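You operate a simulated robot arm through the tools that you are given. There is no shell and no other tool. Be economical: measure what you need, move in short steps, check, and stop when the job is done.

The job below is to be done with a simulated robot arm. You get a single attempt, and the scene is never put back.

## Task
Lay the foam with two strokes of antifoam, stir and lower the lance.
Fine: paddle back in its pot.

Only the result counts: the job must be done as asked and must still hold three seconds after the hand-in. Knocking over, shifting, dropping, spilling or breaking anything else fails it.

## Robot
A 6-joint arm with a two-finger gripper, fixed in place. Base frame: the origin is at the foot of the arm, x ahead of it, y to its left, z up. Lengths are in m, angles in degrees, forces in N, time in s.
Its first joint turns from -166.0 to 166.0 degrees. Payload 2.45 kg.
Tool frame: the origin (TCP) lies between the finger pads and is the grasp point; the fingertips stand 0.02 m ahead of it; z points along the fingers, y is the line along which they close. Largest opening 0.14 m; the body of the gripper starts 0.168 m behind the TCP.
Orientation is that of the tool frame in the base frame, as a unit quaternion [w, x, y, z]. With the fingers straight down and closing along the base's y, the tool's x points along the base's -x, its y along +y and its z along -z.

## Interface
- The arm moves only by the tool move_arm. Its argument "deltas" is a list of rows, each a list of 6 numbers: the shift along the base's x, y, z in m, then the turn, a rotation vector about the base's x, y, z in degrees. In form: [[x, y, z, ax, ay, az], ...]. A call has 1 to 20 rows; each row is the pose to reach, as a shift and turn from the pose commanded when the call began. "hand" is the gripper command, from -1 (fully open) to 1 (shut), values between in proportion, set as the call begins (left out, the last holds). A row lasts 0.2 s, in which the tool goes at most 0.05 m and 8.6 degrees; a call with a longer step from one row to the next is refused whole, and so is a gripper value outside its range. Where a pose cannot be reached the arm comes as near as it can. A force on the tool above 70 N (or 10 N above the force at the start of the call, whichever is more), or a blocked arm, ends the call early, and 0.2 s more pass. The fingers move at their own pace (about 0.045 m/s each) and stop on an object; they squeeze with about 34 N. The grip force told is the motor's: it shows also when the fingers shut on nothing. Time passes only in rows, and 0.2 s behind the last, so rows that repeat a pose let the fingers close. The reply holds the time, the measured pose of the TCP, the force on the tool along the base axes, the opening and the grip force, in the units named above and with some noise, with the torque about the TCP (base axes, N m) and any sound that the robot's microphone picked up.
- Cameras (640 x 400 px; columns grow to the right, rows downward): "scene" is fixed at [0.2218, 0.6494, 1.7498]; the picture's right is [-0.74, -0.68, 0.00], its down [-0.34, 0.37, -0.87] and it looks along [0.59, -0.64, -0.50] (base axes); focal length 346 px, centre (320, 200). "wrist" rides on the gripper at [0.078, 0.011, -0.209] in the tool frame; the picture's right is [-0.14, 0.99, 0.00], its down [-0.92, -0.13, -0.37] and it looks along [-0.36, -0.05, 0.93] (tool axes); focal length 280 px, centre (320, 200). There is no depth. A picture from a camera that has moved, and an enlarged one, comes with that camera's place and axes in the base frame and with its lens.
- capture(camera): a new picture of that camera. The clock stands still meanwhile.
- enlarge(camera, box): a new picture of the part [left, top, right, bottom] of that camera's present view, enlarged. The clock stands still meanwhile.
- finish_job(): hands the job in; it is judged then, once.

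Work in short steps. Places have to be worked out from the pictures, the camera data and where the tool is seen: move nearer, look again, correct. Check each grasp and each placing, and mend what went wrong. You have 120 turns and 68 pictures in all, those below and enlarged ones among them. Open the gripper and draw the arm clear of the work before you hand the job in, unless the task says otherwise; then end with one line.

The tools are called after "Call:" as name(argument=value, ...) on one line, values as JSON. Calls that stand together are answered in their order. move_arm: Moves the arm, as the interface text tells. Its arguments: {"type":"object","properties":{"deltas":{"type":"array"},"hand":{"type":"number"}},"required":["deltas"]} The other tools are called the same way: capture (camera) takes a picture; enlarge (camera, box) takes an enlarged picture of a part of a camera's view; finish_job () hands the job in.

At the start:

```text
time: 0.0
eef_pos: [0.566, 0.0188, 1.5187]
tcp_rot: [0.0, 0.0, 1.0, 0.0]
ft_force: [0.1, -0.2, -0.7]
wrist_torque: [-0.01, 0.03, 0.01]
opening: 0.1401
finger_force: 0.0
```

scene: 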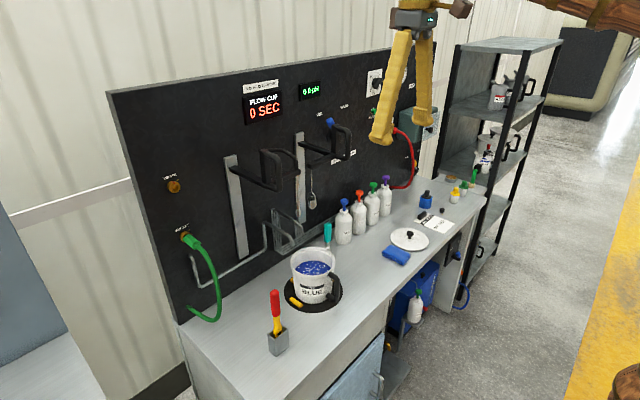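
wrist: 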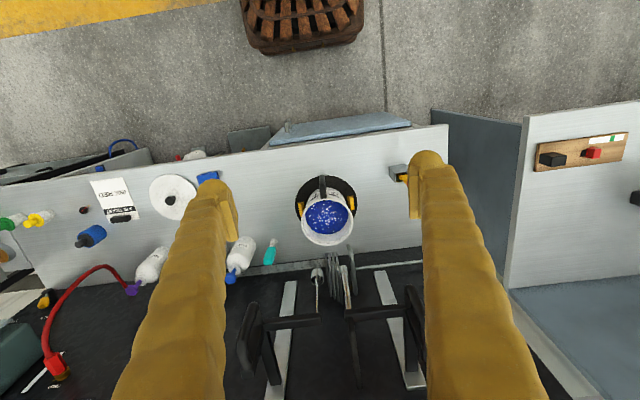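

I start by looking closely at the bench: the pots, bottles, levers and labels.

Call:
enlarge(camera="scene", box=[230, 180, 390, 360])

Call:
enlarge(camera="scene", box=[160, 70, 360, 260])

Call:
enlarge(camera="scene", box=[340, 160, 490, 280])

Call:
enlarge(camera="scene", box=[350, 50, 480, 180])

```text
2.22 times, centred on (310, 270) of scene
camera zoom: at [0.2218, 0.6494, 1.7498], right [-0.74, -0.68, 0.0], down [-0.34, 0.37, -0.87], along [0.59, -0.64, -0.5], focal length 769 px, centre (342, 44)
```

zoom: 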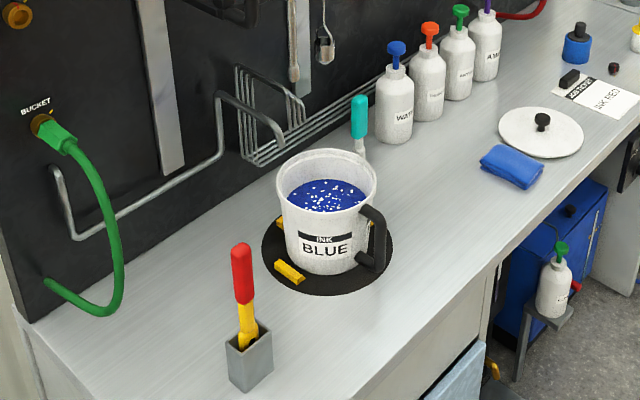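

```text
2.11 times, centred on (260, 165) of scene
camera zoom: at [0.2218, 0.6494, 1.7498], right [-0.74, -0.68, 0.0], down [-0.34, 0.37, -0.87], along [0.59, -0.64, -0.5], focal length 728 px, centre (446, 274)
```

zoom: 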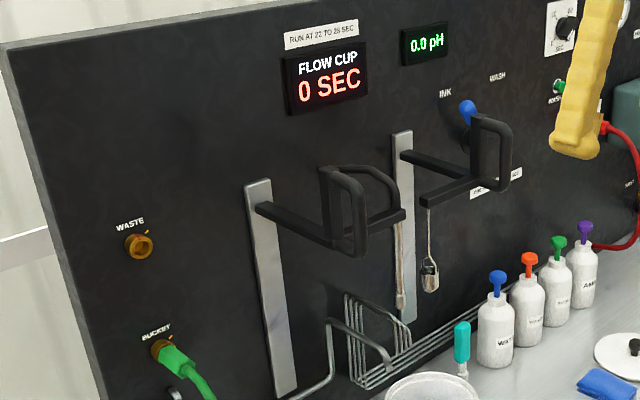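

```text
3.33 times, centred on (415, 220) of scene
camera zoom: at [0.2218, 0.6494, 1.7498], right [-0.74, -0.68, 0.0], down [-0.34, 0.37, -0.87], along [0.59, -0.64, -0.5], focal length 1153 px, centre (3, 133)
```

zoom: 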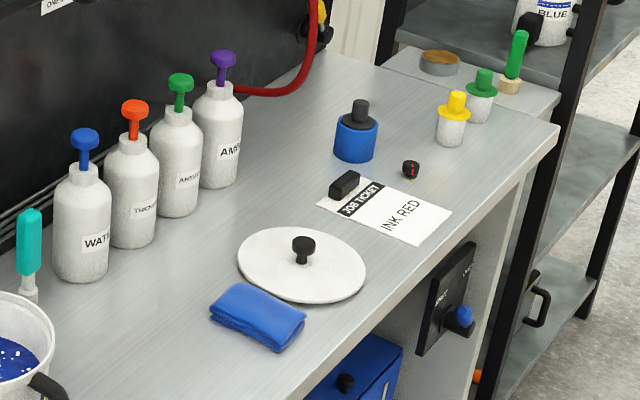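

```text
3.08 times, centred on (415, 115) of scene
camera zoom: at [0.2218, 0.6494, 1.7498], right [-0.74, -0.68, 0.0], down [-0.34, 0.37, -0.87], along [0.59, -0.64, -0.5], focal length 1064 px, centre (28, 462)
```

zoom: 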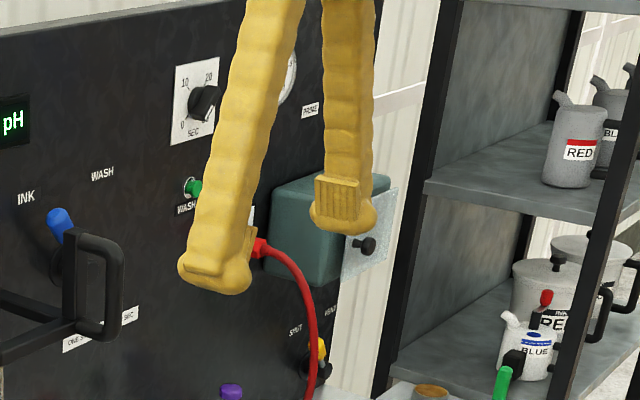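

Pipes seem to run from the four pump bottles to the pail. I tilt the tool to look at the panel with the wrist camera, staying well off it.

Call:
move_arm(deltas=[[-0.02, 0, -0.02, 0, -8, 0], [-0.05, 0, -0.04, 0, -16, 0], [-0.07, 0, -0.06, 0, -24, 0], [-0.09, 0, -0.09, 0, -32, 0], [-0.11, 0, -0.12, 0, -40, 0], [-0.11, 0, -0.15, 0, -40, 0]])

Call:
capture(camera="wrist")

Call:
capture(camera="scene")

```text
time: 1.4
eef_pos: [0.456, 0.0167, 1.368]
tcp_rot: [0.344, 0.001, 0.939, 0.0]
ft_force: [0.6, -1.2, -0.2]
wrist_torque: [0.04, 0.01, -0.03]
opening: 0.1399
finger_force: 0.1
```

```text
61 pictures are left
camera wrist: at [0.2618, 0.0288, 1.4785], right [0.11, 0.99, 0.09], down [0.47, -0.13, 0.87], along [0.88, -0.05, -0.48], focal length 280 px, centre (320, 200)
```

wrist: 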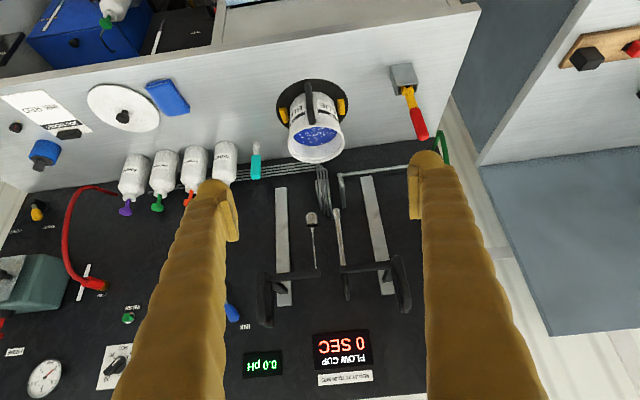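

```text
60 pictures are left
```

scene: 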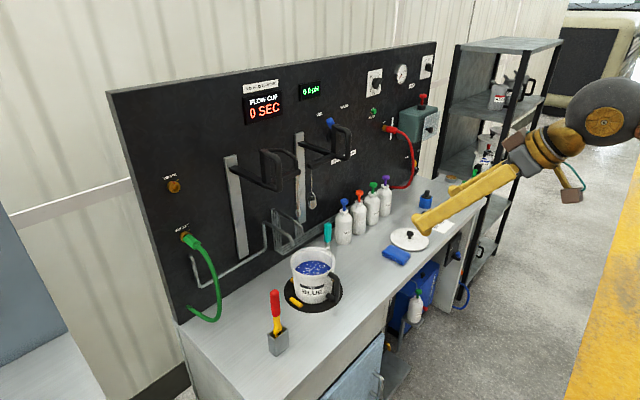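

Call:
enlarge(camera="wrist", box=[230, 60, 440, 330])

Call:
enlarge(camera="scene", box=[220, 130, 370, 320])

Call:
enlarge(camera="scene", box=[320, 170, 410, 260])

Call:
enlarge(camera="scene", box=[310, 50, 450, 180])

```text
1.48 times, centred on (335, 195) of wrist
camera zoom: at [0.2618, 0.0288, 1.4785], right [0.11, 0.99, 0.09], down [0.47, -0.13, 0.87], along [0.88, -0.05, -0.48], focal length 415 px, centre (298, 207)
```

zoom: 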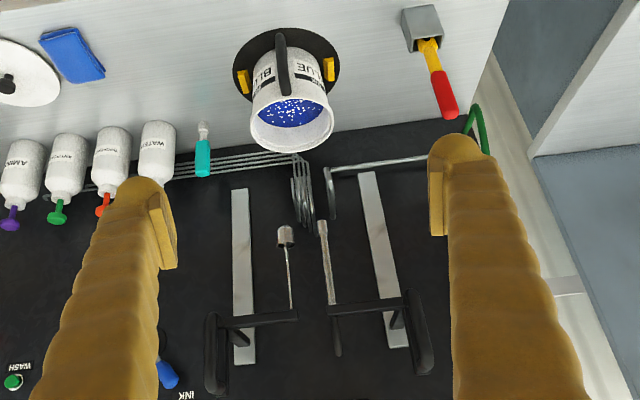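

```text
2.11 times, centred on (295, 225) of scene
camera zoom: at [0.2218, 0.6494, 1.7498], right [-0.74, -0.68, 0.0], down [-0.34, 0.37, -0.87], along [0.59, -0.64, -0.5], focal length 728 px, centre (373, 147)
```

zoom: 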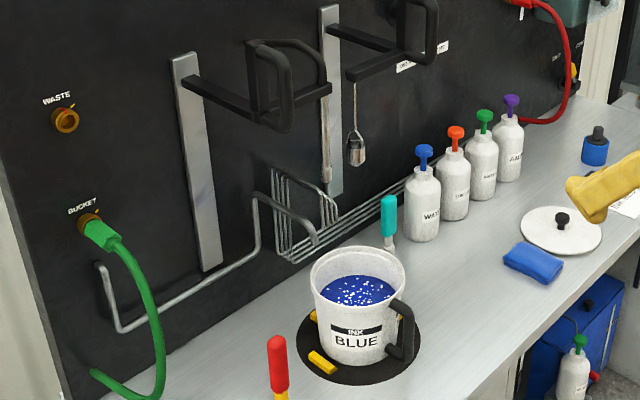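

```text
4.44 times, centred on (365, 215) of scene
camera zoom: at [0.2218, 0.6494, 1.7498], right [-0.74, -0.68, 0.0], down [-0.34, 0.37, -0.87], along [0.59, -0.64, -0.5], focal length 1537 px, centre (120, 133)
```

zoom: 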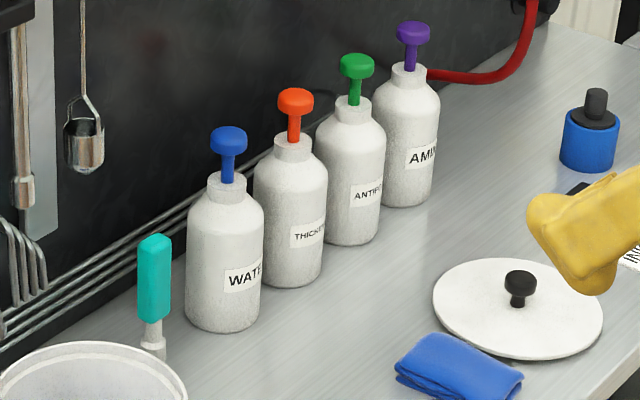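

```text
3.08 times, centred on (380, 115) of scene
camera zoom: at [0.2218, 0.6494, 1.7498], right [-0.74, -0.68, 0.0], down [-0.34, 0.37, -0.87], along [0.59, -0.64, -0.5], focal length 1064 px, centre (135, 462)
```

zoom: 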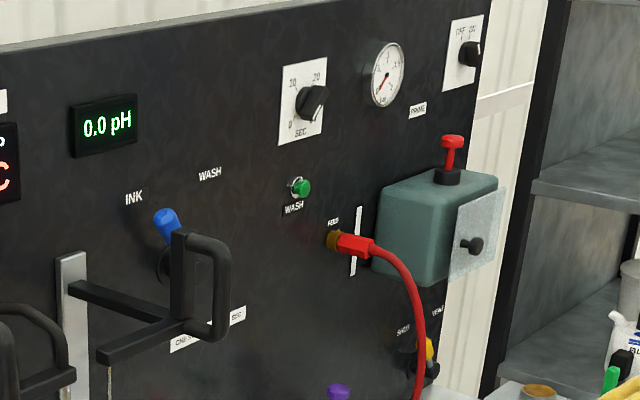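

Antifoam is the green-topped bottle (knob roughly at (0.97, -0.51, 1.04)); the lance is on the left carriage. I swing towards the bottles first, with the fingers closing, staying high and back, to look closer.

Call:
move_arm(deltas=[[0, -0.045, 0, 0, 0, -4], [0, -0.09, 0, 0, 0, -8], [0, -0.135, 0, 0, 0, -12], [0, -0.18, 0, 0, 0, -16], [0, -0.225, 0, 0, 0, -20], [0, -0.27, 0, 0, 0, -24], [0, -0.315, 0, 0, 0, -28], [0.03, -0.35, -0.01, 0, 0, -28], [0.07, -0.37, -0.03, 0, 0, -28], [0.11, -0.385, -0.05, 0, 0, -28], [0.15, -0.39, -0.06, 0, 0, -28], [0.19, -0.39, -0.07, 0, 0, -28], [0.19, -0.39, -0.07, 0, 0, -28]], hand=1)

Call:
capture(camera="wrist")

Call:
capture(camera="scene")

```text
time: 4.2
eef_pos: [0.6463, -0.3719, 1.2969]
tcp_rot: [0.331, 0.228, 0.912, -0.081]
ft_force: [-0.3, 0.6, 1.1]
wrist_torque: [0.01, 0.01, 0.02]
opening: 0.0
finger_force: 29.6
```

```text
55 pictures are left
camera wrist: at [0.4804, -0.2712, 1.4078], right [0.56, 0.82, 0.09], down [0.35, -0.34, 0.87], along [0.75, -0.46, -0.48], focal length 280 px, centre (320, 200)
```

wrist: 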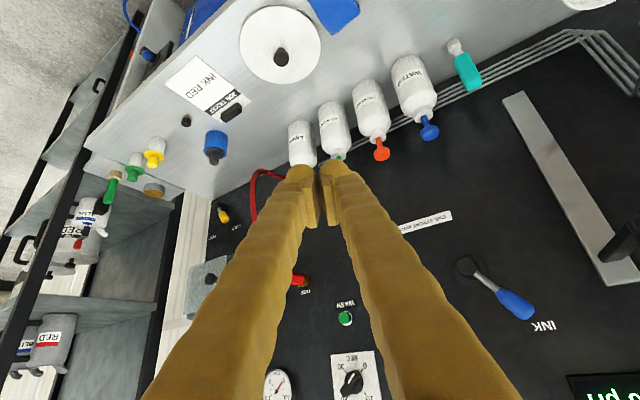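

```text
54 pictures are left
```

scene: 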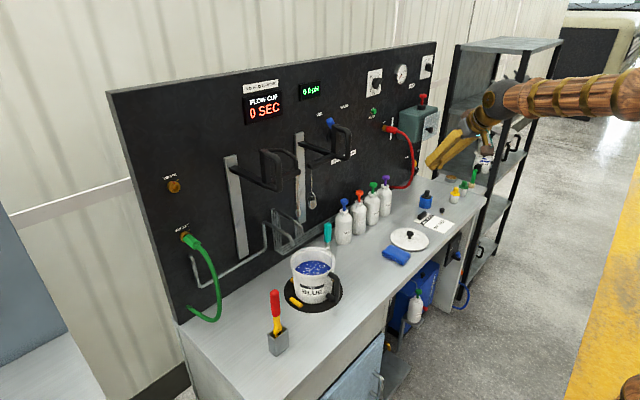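

Knobs line up at x≈0.965 with 0.10 spacing, so green is at about (0.965, -0.505, 1.045). I read the panel tag, then approach to just above the green knob.

Call:
enlarge(camera="scene", box=[320, 120, 400, 180])

Call:
move_arm(deltas=[[0.04, -0.017, -0.02, 0, 0, 0], [0.08, -0.034, -0.04, 0, 0, 0], [0.12, -0.051, -0.06, 0, 0, 0], [0.16, -0.068, -0.08, 0, 0, 0], [0.2, -0.085, -0.1, 0, 0, 0], [0.24, -0.1, -0.12, 0, 0, 0], [0.26, -0.11, -0.135, 0, 0, 0], [0.26, -0.11, -0.135, 0, 0, 0]])

Call:
capture(camera="wrist")

Call:
enlarge(camera="scene", box=[320, 120, 440, 240])

```text
6.67 times, centred on (360, 150) of scene
camera zoom: at [0.2218, 0.6494, 1.7498], right [-0.74, -0.68, 0.0], down [-0.34, 0.37, -0.87], along [0.59, -0.64, -0.5], focal length 2306 px, centre (53, 533)
```

zoom: 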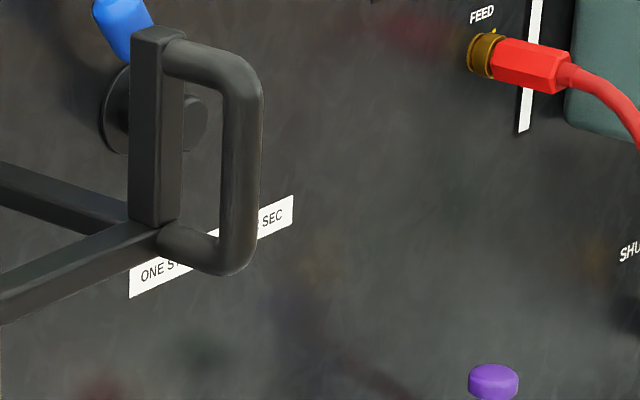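

```text
time: 6.0
eef_pos: [0.906, -0.4816, 1.1635]
tcp_rot: [0.332, 0.228, 0.912, -0.082]
ft_force: [0.6, -0.1, -0.6]
wrist_torque: [0.02, 0.0, 0.02]
opening: 0.0
finger_force: 29.2
```

```text
52 pictures are left
camera wrist: at [0.7397, -0.3804, 1.2744], right [0.56, 0.82, 0.09], down [0.35, -0.33, 0.87], along [0.75, -0.46, -0.48], focal length 280 px, centre (320, 200)
```

wrist: 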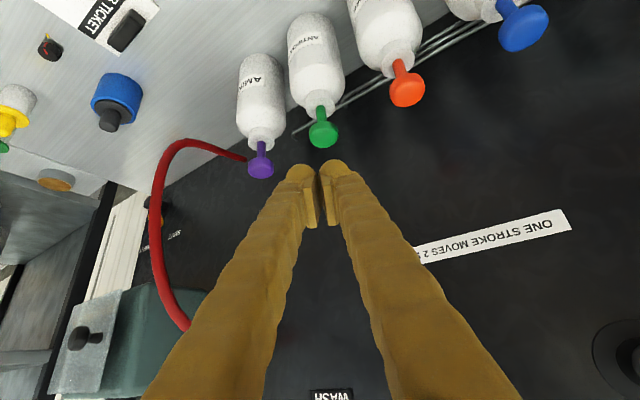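

```text
3.33 times, centred on (380, 180) of scene
camera zoom: at [0.2218, 0.6494, 1.7498], right [-0.74, -0.68, 0.0], down [-0.34, 0.37, -0.87], along [0.59, -0.64, -0.5], focal length 1153 px, centre (120, 267)
```

zoom: 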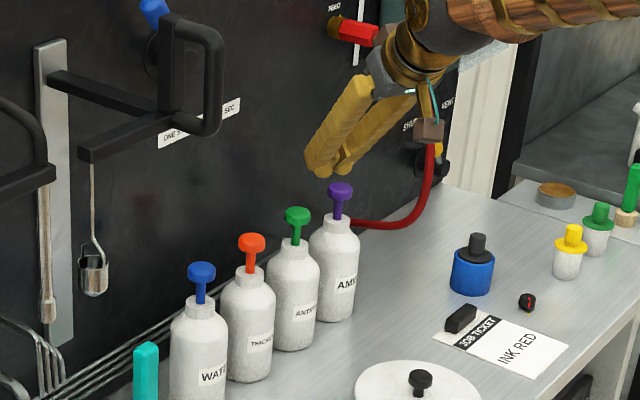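

Green knob confirmed at about (0.965, -0.504, 1.044). I position the closed fingertips just over it.

Call:
move_arm(deltas=[[0.03, -0.01, -0.02, 0, 0, 0], [0.056, -0.02, -0.04, 0, 0, 0], [0.056, -0.02, -0.063, 0, 0, 0], [0.056, -0.02, -0.063, 0, 0, 0]])

Call:
capture(camera="wrist")

Call:
enlarge(camera="scene", box=[330, 150, 410, 220])

```text
time: 7.0
eef_pos: [0.9618, -0.5015, 1.0992]
tcp_rot: [0.332, 0.228, 0.911, -0.083]
ft_force: [0.0, 0.0, 0.6]
wrist_torque: [-0.01, -0.04, -0.01]
opening: 0.0
finger_force: 29.2
```

```text
50 pictures are left
camera wrist: at [0.7954, -0.4009, 1.2109], right [0.56, 0.82, 0.09], down [0.35, -0.33, 0.87], along [0.75, -0.46, -0.48], focal length 280 px, centre (320, 200)
```

wrist: 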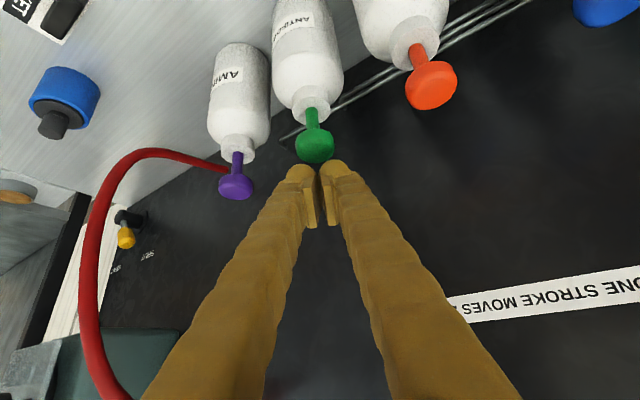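

```text
5.71 times, centred on (370, 185) of scene
camera zoom: at [0.2218, 0.6494, 1.7498], right [-0.74, -0.68, 0.0], down [-0.34, 0.37, -0.87], along [0.59, -0.64, -0.5], focal length 1977 px, centre (34, 286)
```

zoom: 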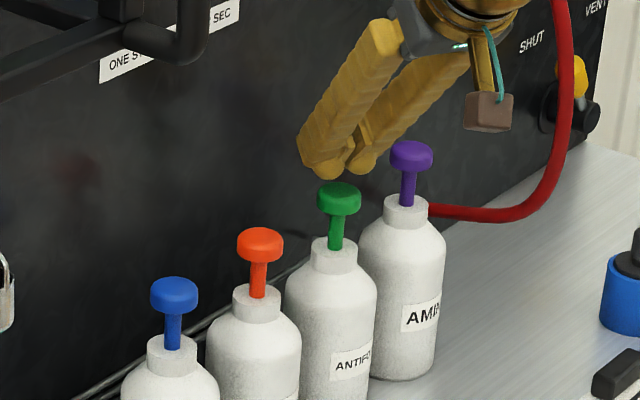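

Tips are centred about 1–2 cm above the knob. I lower in small steps, watching for contact.

Call:
move_arm(deltas=[[0, 0, -0.008, 0, 0, 0], [0, 0, -0.016, 0, 0, 0], [0, 0, -0.024, 0, 0, 0], [0, 0, -0.03, 0, 0, 0]])

Call:
enlarge(camera="scene", box=[330, 150, 410, 220])

```text
time: 8.0
eef_pos: [0.9622, -0.5018, 1.0704]
tcp_rot: [0.332, 0.228, 0.912, -0.083]
ft_force: [1.1, 0.5, 2.9]
wrist_torque: [0.01, -0.03, 0.01]
opening: 0.0061
finger_force: 29.7
```

```text
5.71 times, centred on (370, 185) of scene
camera zoom: at [0.2218, 0.6494, 1.7498], right [-0.74, -0.68, 0.0], down [-0.34, 0.37, -0.87], along [0.59, -0.64, -0.5], focal length 1977 px, centre (34, 286)
```

zoom: 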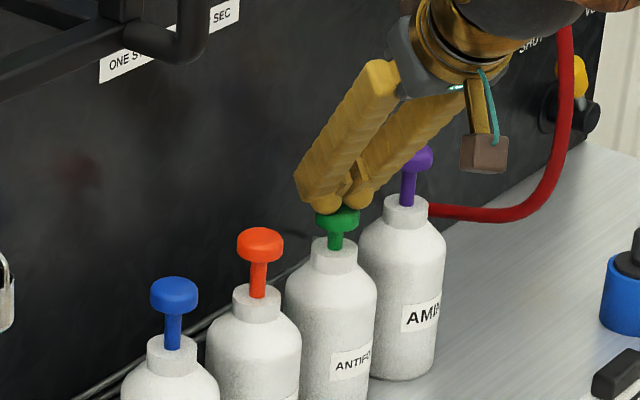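

Knob is moving down with little force. I press on to the end of travel.

Call:
move_arm(deltas=[[0, 0, -0.005, 0, 0, 0], [0, 0, -0.01, 0, 0, 0]])

Call:
enlarge(camera="scene", box=[330, 150, 410, 220])

```text
time: 8.6
eef_pos: [0.9622, -0.5021, 1.0594]
tcp_rot: [0.332, 0.227, 0.912, -0.082]
ft_force: [-1.1, -1.6, 4.6]
wrist_torque: [0.0, 0.07, 0.02]
opening: 0.0058
finger_force: 29.2
```

```text
5.71 times, centred on (370, 185) of scene
camera zoom: at [0.2218, 0.6494, 1.7498], right [-0.74, -0.68, 0.0], down [-0.34, 0.37, -0.87], along [0.59, -0.64, -0.5], focal length 1977 px, centre (34, 286)
```

zoom: 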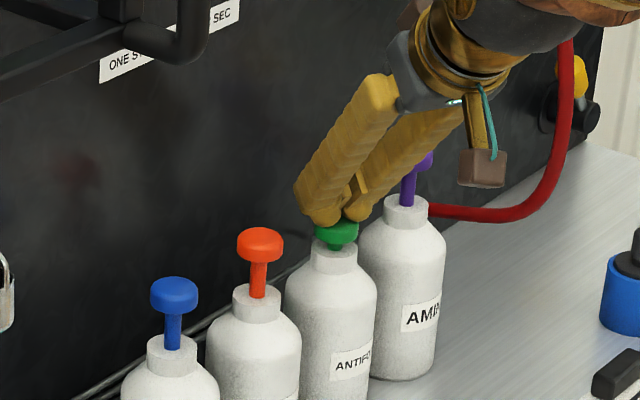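

Nearly at the collar; I push a bit further until the force rises.

Call:
move_arm(deltas=[[0, 0, -0.004, 0, 0, 0], [0, 0, -0.008, 0, 0, 0]])

Call:
enlarge(camera="scene", box=[330, 150, 410, 220])

```text
time: 9.2
eef_pos: [0.9618, -0.5022, 1.0573]
tcp_rot: [0.336, 0.227, 0.91, -0.083]
ft_force: [-13.5, 8.1, 48.2]
wrist_torque: [0.23, 0.45, 0.0]
opening: 0.0063
finger_force: 29.8
```

```text
5.71 times, centred on (370, 185) of scene
camera zoom: at [0.2218, 0.6494, 1.7498], right [-0.74, -0.68, 0.0], down [-0.34, 0.37, -0.87], along [0.59, -0.64, -0.5], focal length 1977 px, centre (34, 286)
```

zoom: 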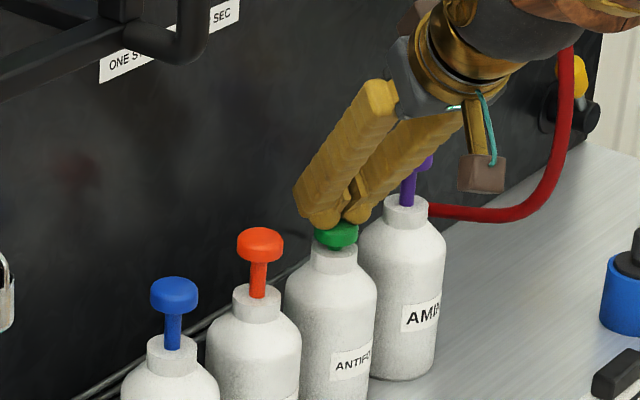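

Bottomed at z≈1.0575 (48 N): one stroke. I raise fully and check that the knob returns and what the pail shows.

Call:
move_arm(deltas=[[0, 0, 0.012, 0, 0, 0], [0, 0, 0.03, 0, 0, 0], [0, 0, 0.05, 0, 0, 0], [0, 0, 0.05, 0, 0, 0]])

Call:
enlarge(camera="scene", box=[250, 150, 410, 310])

```text
time: 10.2
eef_pos: [0.9614, -0.5023, 1.0999]
tcp_rot: [0.331, 0.228, 0.912, -0.082]
ft_force: [0.2, -0.8, 0.0]
wrist_torque: [0.01, 0.0, 0.0]
opening: 0.0
finger_force: 29.1
```

```text
2.50 times, centred on (330, 230) of scene
camera zoom: at [0.2218, 0.6494, 1.7498], right [-0.74, -0.68, 0.0], down [-0.34, 0.37, -0.87], along [0.59, -0.64, -0.5], focal length 865 px, centre (295, 125)
```

zoom: 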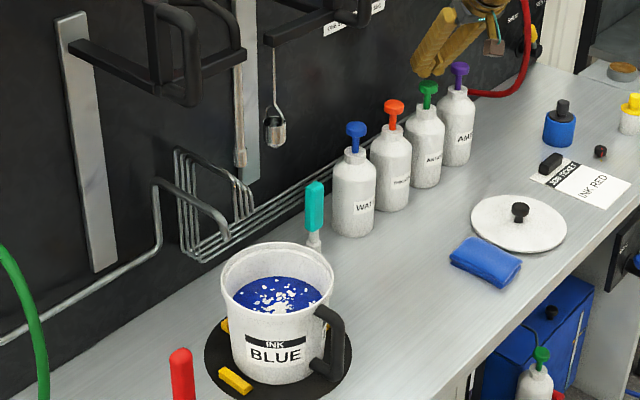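

The knob came back and a white dose sits in the pail. Second stroke, the same way.

Call:
move_arm(deltas=[[0, 0, -0.012, 0, 0, 0], [0, 0, -0.024, 0, 0, 0], [0, 0, -0.034, 0, 0, 0], [0, 0, -0.042, 0, 0, 0], [0, 0, -0.047, 0, 0, 0]])

Call:
enlarge(camera="scene", box=[330, 150, 410, 220])

```text
time: 11.4
eef_pos: [0.961, -0.501, 1.058]
tcp_rot: [0.334, 0.228, 0.911, -0.083]
ft_force: [-6.9, 5.0, 23.5]
wrist_torque: [0.14, 0.19, 0.0]
opening: 0.0058
finger_force: 29.4
```

```text
5.71 times, centred on (370, 185) of scene
camera zoom: at [0.2218, 0.6494, 1.7498], right [-0.74, -0.68, 0.0], down [-0.34, 0.37, -0.87], along [0.59, -0.64, -0.5], focal length 1977 px, centre (34, 286)
```

zoom: 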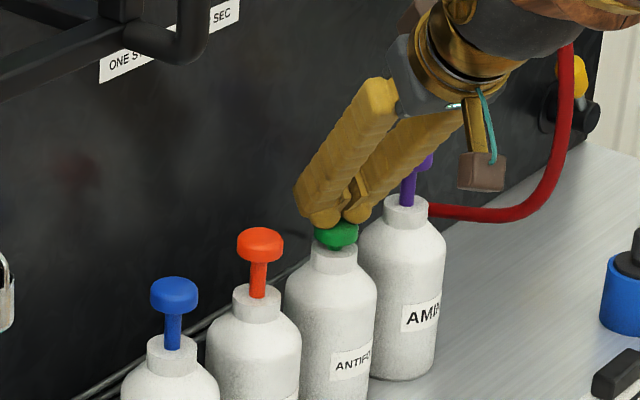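

Bottomed again (23 N). I lift and retreat along the way I came, then on to above the left side to look at the paddle.

Call:
move_arm(deltas=[[0, 0, 0.02, 0, 0, 0], [0, 0, 0.05, 0, 0, 0], [-0.03, 0.01, 0.08, 0, 0, 0], [-0.07, 0.025, 0.105, 0, 0, 0], [-0.11, 0.045, 0.125, 0, 0, 0], [-0.15, 0.06, 0.145, 0, 0, 0], [-0.19, 0.08, 0.165, 0, 0, 0], [-0.23, 0.1, 0.185, 0, 0, 0], [-0.27, 0.12, 0.205, 0, 0, 0], [-0.31, 0.13, 0.225, 0, 0, 0]])

Call:
enlarge(camera="scene", box=[250, 150, 410, 310])

```text
time: 13.6
eef_pos: [0.6531, -0.3737, 1.2738]
tcp_rot: [0.328, 0.228, 0.913, -0.081]
ft_force: [0.6, 0.0, -0.2]
wrist_torque: [0.08, 0.03, -0.01]
opening: 0.0
finger_force: 29.5
```

```text
2.50 times, centred on (330, 230) of scene
camera zoom: at [0.2218, 0.6494, 1.7498], right [-0.74, -0.68, 0.0], down [-0.34, 0.37, -0.87], along [0.59, -0.64, -0.5], focal length 865 px, centre (295, 125)
```

zoom: 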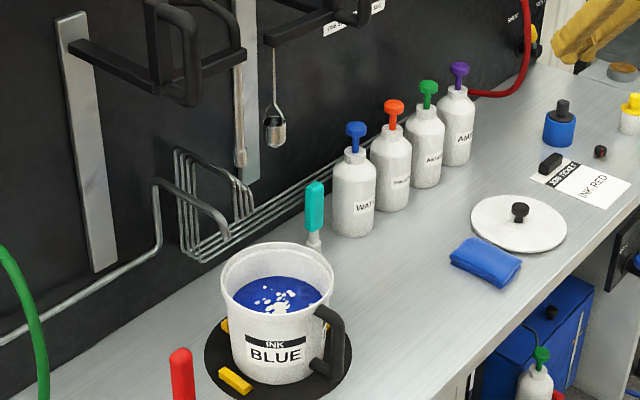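

Foam has collapsed to a small patch. Geometry: pail centre ≈(0.847, 0), ink level ≈0.965, lance tip ≈(0.88, 0.03, 1.175), paddle handle ≈(0.768, 0.237, up to 1.077). I go round at x≈0.5 to look at the paddle and open the hand half.

Call:
move_arm(deltas=[[-0.04, 0.01, 0, 0, 0, 3], [-0.08, 0.03, 0, 0, 0, 6], [-0.12, 0.06, 0, 0, 0, 9], [-0.13, 0.105, 0, 0, 0, 12], [-0.13, 0.15, 0, 0, 0, 15], [-0.13, 0.195, 0, 0, 0, 18], [-0.13, 0.24, 0, 0, 0, 21], [-0.13, 0.285, 0, 0, 0, 24], [-0.13, 0.33, 0, 0, 0, 28], [-0.13, 0.375, -0.01, 0, 0, 28], [-0.13, 0.42, -0.03, 0, 0, 28], [-0.13, 0.465, -0.05, 0, 0, 28], [-0.13, 0.51, -0.07, 0, 0, 28], [-0.13, 0.55, -0.09, 0, 0, 28], [-0.13, 0.59, -0.11, 0, 0, 28], [-0.13, 0.605, -0.12, 0, 0, 28], [-0.13, 0.605, -0.12, 0, 0, 28]], hand=0)

Call:
capture(camera="wrist")

Call:
enlarge(camera="scene", box=[230, 240, 350, 370])

```text
time: 14.6
eef_pos: [0.5669, -0.3174, 1.1806]
tcp_rot: [0.267, 0.157, 0.951, -0.015]
ft_force: [0.7, 0.1, 0.3]
wrist_torque: [-0.05, 0.03, 0.02]
opening: 0.0701
finger_force: 0.1
stopped in row 4: the arm was blocked; the commanded pose is now the measured one
```

```text
42 pictures are left
camera wrist: at [0.4017, -0.262, 1.3195], right [0.41, 0.9, 0.12], down [0.52, -0.35, 0.78], along [0.75, -0.26, -0.61], focal length 280 px, centre (320, 200)
```

wrist: 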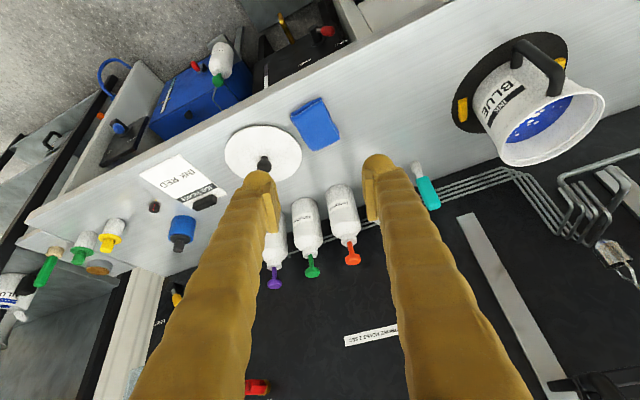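

```text
3.08 times, centred on (290, 305) of scene
camera zoom: at [0.2218, 0.6494, 1.7498], right [-0.74, -0.68, 0.0], down [-0.34, 0.37, -0.87], along [0.59, -0.64, -0.5], focal length 1064 px, centre (412, -123)
```

zoom: 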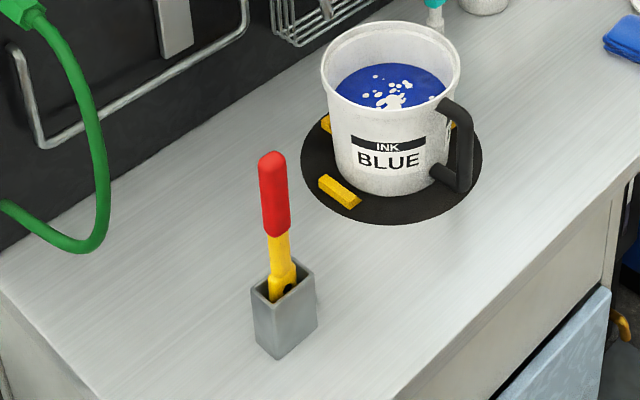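

The arm got blocked too close in at that height (tool dipped but touched nothing). I go up first and then around at z≈1.37, where it passed before.

Call:
move_arm(deltas=[[0, 0, 0.045, 0, 0, 0], [0, 0, 0.09, 0, 0, 3], [-0.01, 0.01, 0.135, 0, 0, 6], [-0.03, 0.03, 0.17, 0, 0, 9], [-0.05, 0.07, 0.19, 0, 0, 12], [-0.06, 0.115, 0.19, 0, 0, 15], [-0.06, 0.16, 0.19, 0, 0, 19], [-0.06, 0.205, 0.19, 0, 0, 19], [-0.06, 0.25, 0.19, 0, 0, 19], [-0.06, 0.295, 0.19, 0, 0, 19], [-0.06, 0.34, 0.19, 0, 0, 19], [-0.06, 0.385, 0.19, 0, 0, 19], [-0.06, 0.43, 0.19, 0, 0, 19], [-0.06, 0.475, 0.19, 0, 0, 19], [-0.06, 0.52, 0.19, 0, 0, 19], [-0.06, 0.55, 0.19, 0, 0, 19]])

Call:
capture(camera="wrist")

```text
time: 15.9
eef_pos: [0.5622, -0.2607, 1.279]
tcp_rot: [0.201, 0.055, 0.976, 0.058]
ft_force: [0.3, 0.1, -0.5]
wrist_torque: [0.0, -0.05, 0.0]
opening: 0.0701
finger_force: 0.0
stopped in row 6: the arm was blocked; the commanded pose is now the measured one
```

```text
40 pictures are left
camera wrist: at [0.4087, -0.2578, 1.4423], right [0.21, 0.96, 0.19], down [0.68, -0.28, 0.68], along [0.7, -0.01, -0.71], focal length 280 px, centre (320, 200)
```

wrist: 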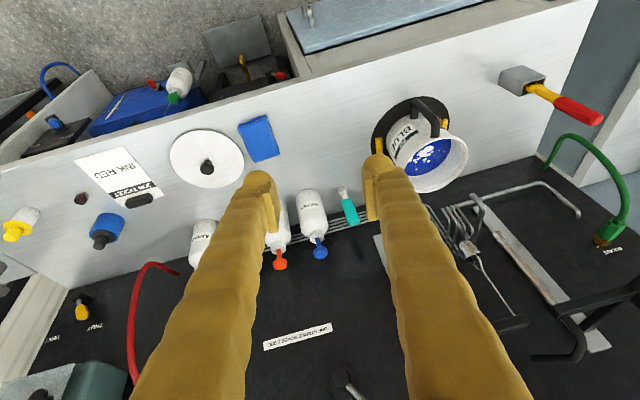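

Call:
capture(camera="scene")

Call:
move_arm(deltas=[[0, 0, 0.03, 0, 0, 0], [0, 0, 0.06, 0, 0, 0], [0, 0, 0.06, 0, 0, 0]])

```text
39 pictures are left
```

scene: 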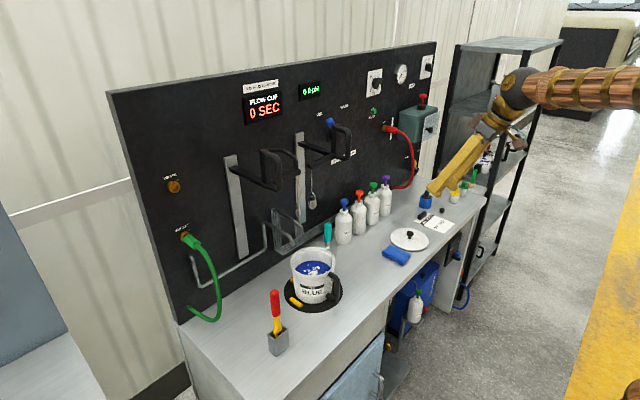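

```text
time: 16.7
eef_pos: [0.5633, -0.2606, 1.3372]
tcp_rot: [0.199, 0.056, 0.977, 0.059]
ft_force: [0.7, -0.1, -0.4]
wrist_torque: [0.01, 0.03, 0.01]
opening: 0.0697
finger_force: 0.1
```

Going up is free. I restore the clean tilt-40, yaw-0 orientation while rising a little.

Call:
move_arm(deltas=[[0, 0, 0.015, -2.1, -4.2, 0.9], [0, 0, 0.03, -4.3, -8.4, 1.8], [0, 0, 0.045, -6.4, -12.6, 2.8], [0, 0, 0.05, -8.6, -16.9, 3.7], [0, 0, 0.05, -8.6, -16.9, 3.7]])

Call:
move_arm(deltas=[[-0.01, 0.03, 0, 0, 0, 0], [-0.02, 0.06, 0, 0, 0, 0], [-0.03, 0.09, 0, 0, 0, 0], [-0.04, 0.12, 0, 0, 0, 0], [-0.05, 0.15, 0, 0, 0, 0], [-0.06, 0.18, 0, 0, 0, 0], [-0.06, 0.21, 0, 0, 0, 0], [-0.06, 0.24, 0, 0, 0, 0], [-0.06, 0.27, 0, 0, 0, 0], [-0.06, 0.3, 0, 0, 0, 0], [-0.06, 0.33, 0, 0, 0, 0], [-0.06, 0.36, 0, 0, 0, 0], [-0.06, 0.39, 0, 0, 0, 0], [-0.06, 0.42, 0, 0, 0, 0], [-0.06, 0.45, 0, 0, 0, 0], [-0.06, 0.47, 0, 0, 0, 0], [-0.06, 0.47, 0, 0, 0, 0]])

```text
time: 18.1
eef_pos: [0.6029, -0.2902, 1.3154]
tcp_rot: [0.299, 0.012, 0.954, 0.033]
ft_force: [-0.8, -0.1, -0.3]
wrist_torque: [0.0, -0.03, -0.05]
opening: 0.0701
finger_force: 0.1
stopped in row 5: the arm was blocked; the commanded pose is now the measured one
```

```text
time: 19.2
eef_pos: [0.6079, -0.1901, 1.2271]
tcp_rot: [0.234, 0.025, 0.97, 0.064]
ft_force: [-0.6, 0.2, 0.2]
wrist_torque: [-0.04, -0.03, 0.01]
opening: 0.0697
finger_force: 0.1
stopped in row 5: the arm was blocked; the commanded pose is now the measured one
```

Something in the arm's configuration resists retracting. I look at the arm before trying again.

Call:
capture(camera="scene")

```text
38 pictures are left
```

scene: 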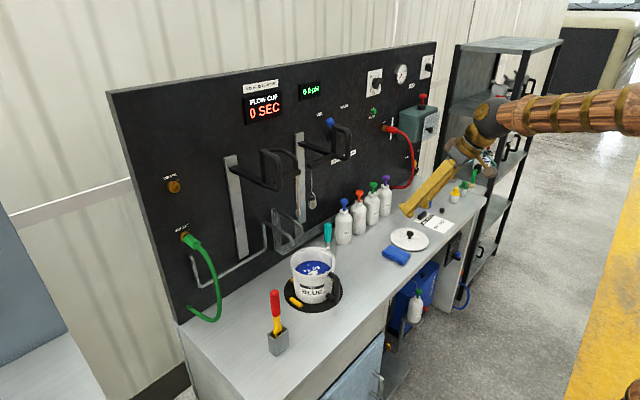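

I try raising while bringing the tool vertical, which is the starting configuration.

Call:
move_arm(deltas=[[0, 0, 0.03, -1.8, 6.7, 0.7], [0, 0, 0.07, -3.6, 13.4, 1.4], [0, 0, 0.11, -5.4, 20.1, 2.2], [0, 0, 0.15, -7.3, 26.9, 2.9], [0, 0, 0.19, -7.3, 26.9, 2.9], [0, 0, 0.23, -7.3, 26.9, 2.9], [0, 0, 0.23, -7.3, 26.9, 2.9]])

Call:
move_arm(deltas=[[0, 0.04, 0, 0, 0, 0], [0, 0.08, 0, 0, 0, 0], [0, 0.12, 0, 0, 0, 0], [0, 0.16, 0, 0, 0, 0], [0, 0.2, 0, 0, 0, 0], [0, 0.24, 0, 0, 0, 0], [0, 0.28, 0, 0, 0, 0], [0, 0.32, 0, 0, 0, 0], [0, 0.36, 0, 0, 0, 0], [0, 0.39, 0, 0, 0, 0], [0, 0.39, 0, 0, 0, 0]])

Call:
capture(camera="scene")

```text
time: 20.8
eef_pos: [0.6064, -0.1899, 1.459]
tcp_rot: [0.0, 0.001, 1.0, 0.002]
ft_force: [-0.1, 0.7, -0.1]
wrist_torque: [0.06, 0.02, -0.03]
opening: 0.0698
finger_force: 0.0
```

```text
time: 23.2
eef_pos: [0.6068, 0.201, 1.4579]
tcp_rot: [0.001, 0.0, 1.0, 0.002]
ft_force: [-0.7, 0.6, 0.4]
wrist_torque: [-0.01, 0.01, 0.01]
opening: 0.0698
finger_force: 0.0
```

```text
37 pictures are left
```

scene: 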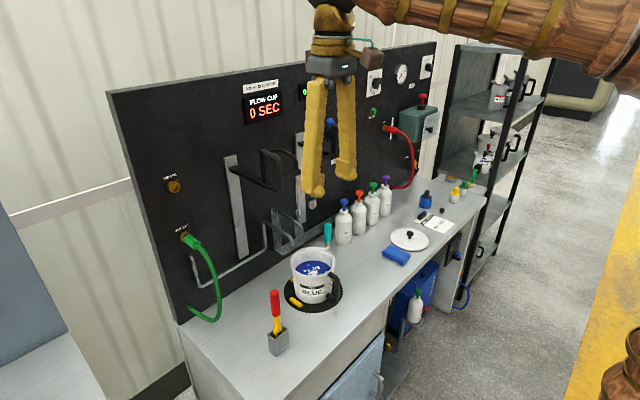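

Upright works. I descend toward the paddle with a modest 30° tilt, which I'll need to keep clear of the hanging lance when stirring.

Call:
move_arm(deltas=[[0, 0.01, -0.045, 0, 0, 0], [0, 0.02, -0.09, 0, 0, 0], [0, 0.035, -0.135, 0, 0, 0], [0, 0.035, -0.18, 0, 0, 0], [0, 0.035, -0.2, 0, -7.5, 0], [0, 0.035, -0.21, 0, -15, 0], [0, 0.035, -0.22, 0, -22.5, 0], [0, 0.035, -0.23, 0, -30, 0], [0, 0.035, -0.23, 0, -30, 0]])

Call:
capture(camera="wrist")

```text
time: 25.2
eef_pos: [0.6065, 0.2359, 1.2281]
tcp_rot: [0.261, 0.0, 0.965, 0.001]
ft_force: [-0.2, 0.0, -0.6]
wrist_torque: [0.01, 0.01, -0.03]
opening: 0.0696
finger_force: 0.1
```

```text
36 pictures are left
camera wrist: at [0.4338, 0.2468, 1.3702], right [0.12, 0.99, 0.07], down [0.61, -0.13, 0.78], along [0.78, -0.05, -0.62], focal length 280 px, centre (320, 200)
```

wrist: 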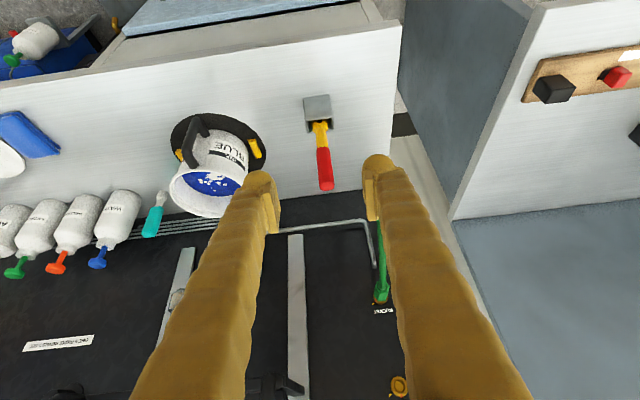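

Handle top is at (0.767, 0.236, 1.085), leaning slightly to +x. I move in with the open fingers straddling it, to grip at z≈1.047.

Call:
move_arm(deltas=[[0.035, 0, -0.02, 0, 0, 0], [0.07, 0, -0.04, 0, 0, 0], [0.1, 0, -0.075, 0, 0, 0], [0.12, 0, -0.115, 0, 0, 0], [0.14, 0, -0.15, 0, 0, 0], [0.155, 0, -0.18, 0, 0, 0], [0.155, 0, -0.18, 0, 0, 0]])

Call:
capture(camera="wrist")

Call:
enlarge(camera="scene", box=[230, 240, 350, 370])

```text
time: 26.8
eef_pos: [0.7619, 0.2358, 1.0472]
tcp_rot: [0.26, -0.001, 0.966, 0.002]
ft_force: [-0.5, -0.3, 0.6]
wrist_torque: [-0.02, 0.01, 0.0]
opening: 0.0699
finger_force: 0.0
```

```text
35 pictures are left
camera wrist: at [0.5897, 0.2458, 1.1893], right [0.12, 0.99, 0.07], down [0.61, -0.13, 0.78], along [0.78, -0.05, -0.62], focal length 280 px, centre (320, 200)
```

wrist: 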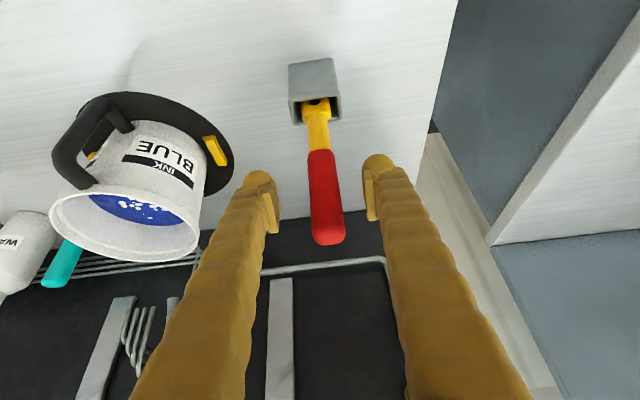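

```text
3.08 times, centred on (290, 305) of scene
camera zoom: at [0.2218, 0.6494, 1.7498], right [-0.74, -0.68, 0.0], down [-0.34, 0.37, -0.87], along [0.59, -0.64, -0.5], focal length 1064 px, centre (412, -123)
```

zoom: 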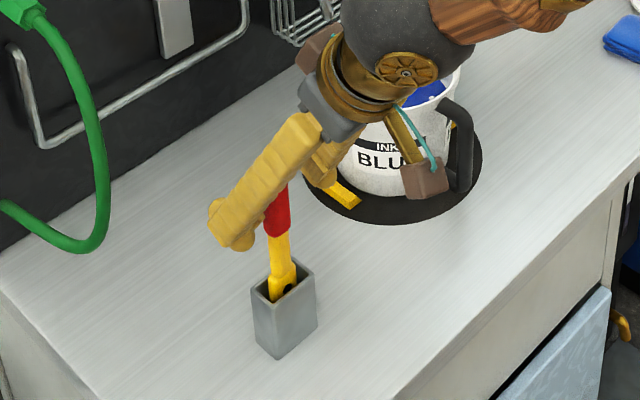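

The handle is centred between the pads. I close.

Call:
move_arm(deltas=[[0, 0, 0, 0, 0, 0], [0, 0, 0, 0, 0, 0], [0, 0, 0, 0, 0, 0], [0, 0, 0, 0, 0, 0], [0, 0, 0, 0, 0, 0]], hand=1)

Call:
capture(camera="wrist")

```text
time: 28.0
eef_pos: [0.7632, 0.2356, 1.0489]
tcp_rot: [0.261, 0.0, 0.965, 0.001]
ft_force: [0.1, 0.4, 0.3]
wrist_torque: [-0.05, -0.01, -0.02]
opening: 0.0223
finger_force: 33.8
```

```text
33 pictures are left
camera wrist: at [0.5896, 0.2459, 1.1896], right [0.12, 0.99, 0.07], down [0.61, -0.13, 0.78], along [0.78, -0.05, -0.62], focal length 280 px, centre (320, 200)
```

wrist: 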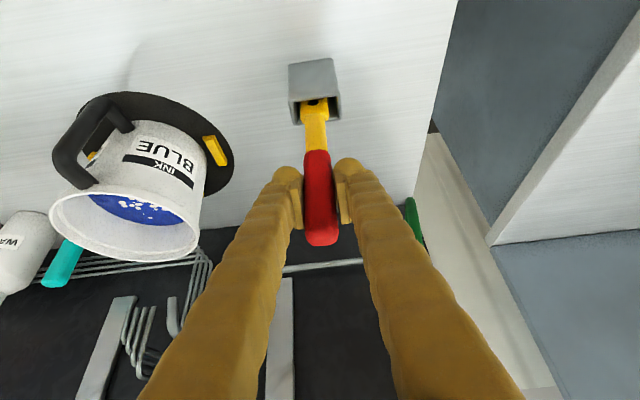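

Firm grip (22 mm, 34 N). I lift the paddle straight up out of its pot.

Call:
move_arm(deltas=[[0.001, 0, 0.015, 0, 0, 0], [0.004, 0, 0.04, 0, 0, 0], [0.006, 0, 0.07, 0, 0, 0], [0.006, 0, 0.11, 0, 0, 0], [0.0, 0, 0.15, 0, 0, 0], [-0.01, 0, 0.18, 0, 0, 0], [-0.02, 0, 0.21, 0, 0, 0], [-0.02, 0, 0.21, 0, 0, 0]])

Call:
capture(camera="scene")

Call:
capture(camera="wrist")

```text
time: 29.8
eef_pos: [0.7421, 0.2353, 1.2568]
tcp_rot: [0.26, -0.001, 0.966, 0.001]
ft_force: [0.0, 0.4, -1.2]
wrist_torque: [-0.01, 0.03, 0.05]
opening: 0.0225
finger_force: 33.9
```

```text
32 pictures are left
```

scene: 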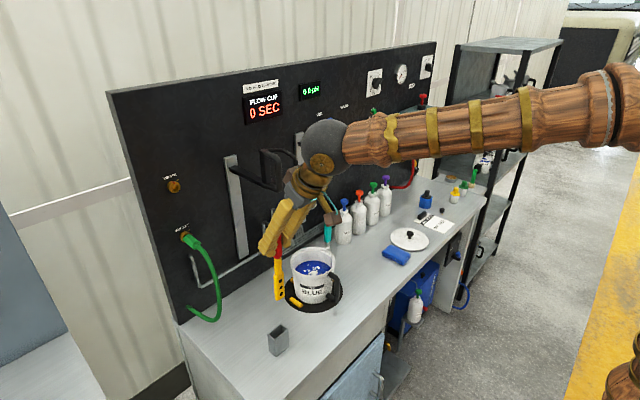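

```text
31 pictures are left
camera wrist: at [0.5695, 0.2455, 1.4003], right [0.12, 0.99, 0.07], down [0.61, -0.13, 0.78], along [0.78, -0.05, -0.62], focal length 280 px, centre (320, 200)
```

wrist: 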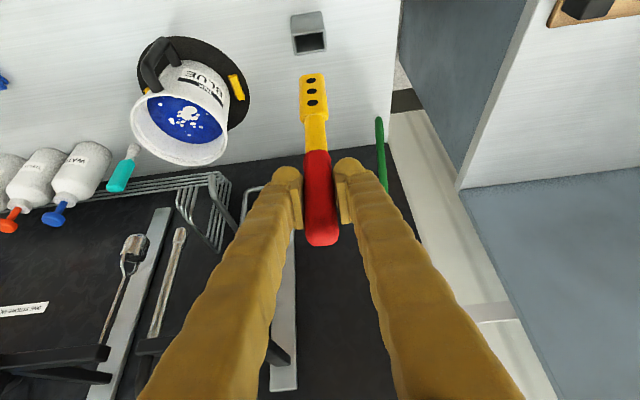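

The perforated paddle hangs vertically, its tip about 0.20 below the TCP; pail rim ≈1.0. I carry it at this height to above the near half of the pail, staying short of the lance and flow cup.

Call:
move_arm(deltas=[[0, -0.04, 0.01, 0, 0, 0], [0, -0.08, 0.01, 0, 0, 0], [0, -0.12, 0.01, 0, 0, 0], [0.01, -0.16, 0.01, 0, 0, 0], [0.03, -0.2, 0.01, 0, 0, 0], [0.05, -0.225, 0.01, 0, 0, 0], [0.065, -0.235, 0.01, 0, 0, 0], [0.065, -0.235, 0.01, 0, 0, 0]])

Call:
capture(camera="wrist")

Call:
enlarge(camera="scene", box=[230, 140, 400, 310])

```text
time: 31.6
eef_pos: [0.8071, -0.0004, 1.2672]
tcp_rot: [0.261, 0.0, 0.965, 0.001]
ft_force: [0.4, 1.0, -0.1]
wrist_torque: [-0.04, 0.0, 0.03]
opening: 0.0225
finger_force: 33.5
```

```text
30 pictures are left
camera wrist: at [0.6343, 0.0102, 1.4101], right [0.12, 0.99, 0.07], down [0.61, -0.13, 0.78], along [0.78, -0.05, -0.62], focal length 280 px, centre (320, 200)
```

wrist: 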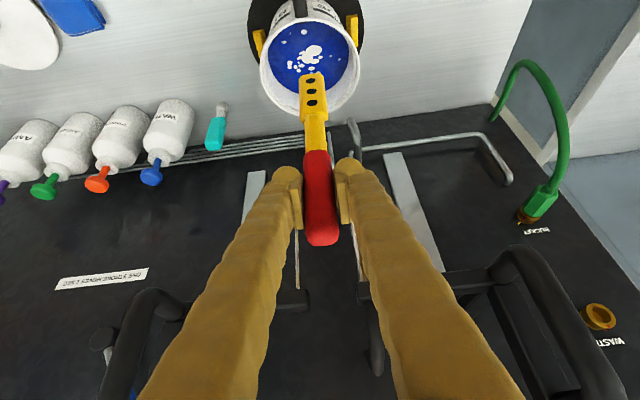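

```text
2.35 times, centred on (315, 225) of scene
camera zoom: at [0.2218, 0.6494, 1.7498], right [-0.74, -0.68, 0.0], down [-0.34, 0.37, -0.87], along [0.59, -0.64, -0.5], focal length 814 px, centre (332, 141)
```

zoom: 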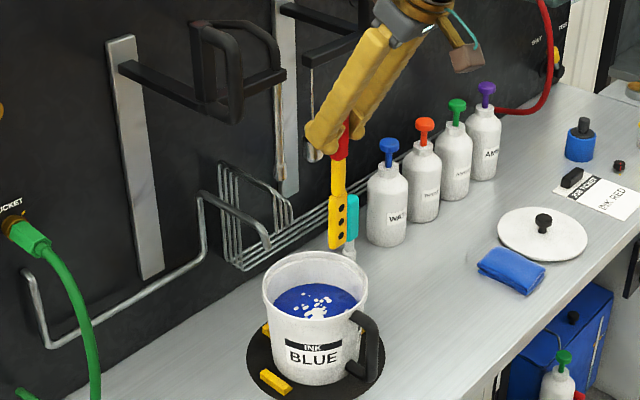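

The blade hangs over the pail at x≈0.82, near its centre. I lower it into the ink, stopping above the pail bottom.

Call:
move_arm(deltas=[[0, 0, -0.03, 0, 0, 0], [0.003, 0, -0.06, 0, 0, 0], [0.006, 0, -0.09, 0, 0, 0], [0.01, 0, -0.115, 0, 0, 0], [0.01, 0, -0.14, 0, 0, 0], [0.01, 0, -0.16, 0, 0, 0], [0.01, 0, -0.16, 0, 0, 0]])

Call:
capture(camera="wrist")

Call:
enlarge(camera="scene", box=[250, 160, 370, 310])

```text
time: 33.2
eef_pos: [0.8154, 0.0002, 1.107]
tcp_rot: [0.26, 0.0, 0.966, 0.0]
ft_force: [1.0, -0.5, -0.9]
wrist_torque: [0.01, -0.01, -0.04]
opening: 0.0224
finger_force: 33.9
```

```text
28 pictures are left
camera wrist: at [0.6435, 0.0108, 1.2501], right [0.12, 0.99, 0.07], down [0.61, -0.13, 0.78], along [0.78, -0.05, -0.62], focal length 280 px, centre (320, 200)
```

wrist: 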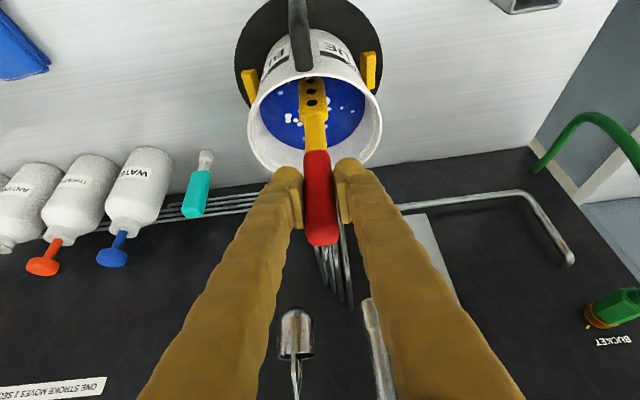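

```text
2.67 times, centred on (310, 235) of scene
camera zoom: at [0.2218, 0.6494, 1.7498], right [-0.74, -0.68, 0.0], down [-0.34, 0.37, -0.87], along [0.59, -0.64, -0.5], focal length 922 px, centre (347, 107)
```

zoom: 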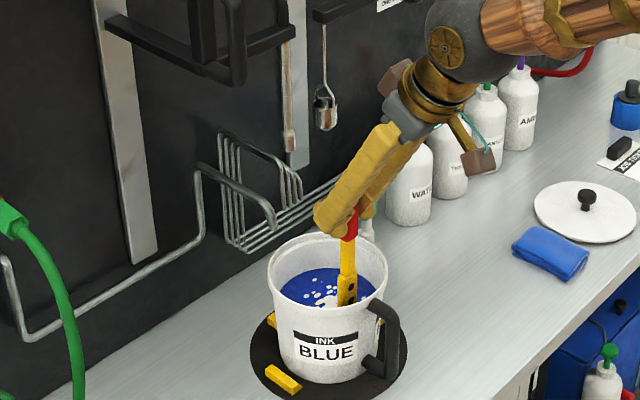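

Blade is in the ink. I go 1 cm deeper and stir with small ellipses, clear of the wall, lance and cup.

Call:
move_arm(deltas=[[0, 0, -0.006, 0, 0, 0], [0, 0, -0.012, 0, 0, 0], [-0.002, 0.018, -0.012, 0, 0, 0], [0.012, 0.025, -0.012, 0, 0, 0], [0.026, 0.018, -0.012, 0, 0, 0], [0.032, 0, -0.012, 0, 0, 0], [0.026, -0.018, -0.012, 0, 0, 0], [0.012, -0.025, -0.012, 0, 0, 0], [-0.002, -0.018, -0.012, 0, 0, 0], [-0.008, 0, -0.012, 0, 0, 0], [-0.002, 0.018, -0.012, 0, 0, 0], [0.012, 0.025, -0.012, 0, 0, 0], [0.026, 0.018, -0.012, 0, 0, 0], [0.032, 0, -0.012, 0, 0, 0], [0.026, -0.018, -0.012, 0, 0, 0], [0.012, -0.025, -0.012, 0, 0, 0], [-0.002, -0.018, -0.012, 0, 0, 0], [-0.008, 0, -0.012, 0, 0, 0], [0, 0, -0.012, 0, 0, 0]])

Call:
capture(camera="wrist")

```text
time: 37.2
eef_pos: [0.8157, 0.0007, 1.0959]
tcp_rot: [0.26, 0.0, 0.966, 0.0]
ft_force: [0.2, 0.5, 0.5]
wrist_torque: [0.03, 0.0, 0.0]
opening: 0.0224
finger_force: 33.6
```

```text
26 pictures are left
camera wrist: at [0.643, 0.011, 1.2383], right [0.12, 0.99, 0.07], down [0.61, -0.13, 0.78], along [0.78, -0.05, -0.62], focal length 280 px, centre (320, 200)
```

wrist: 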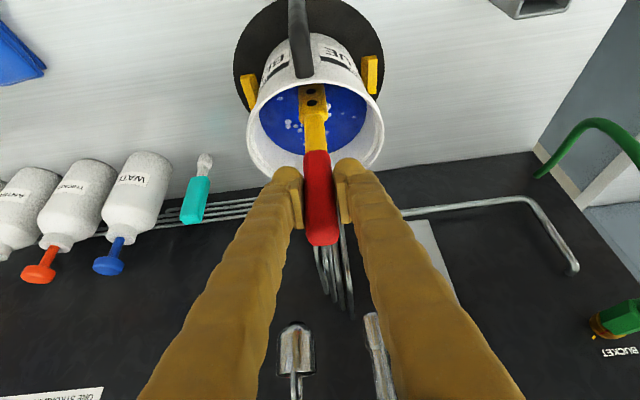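

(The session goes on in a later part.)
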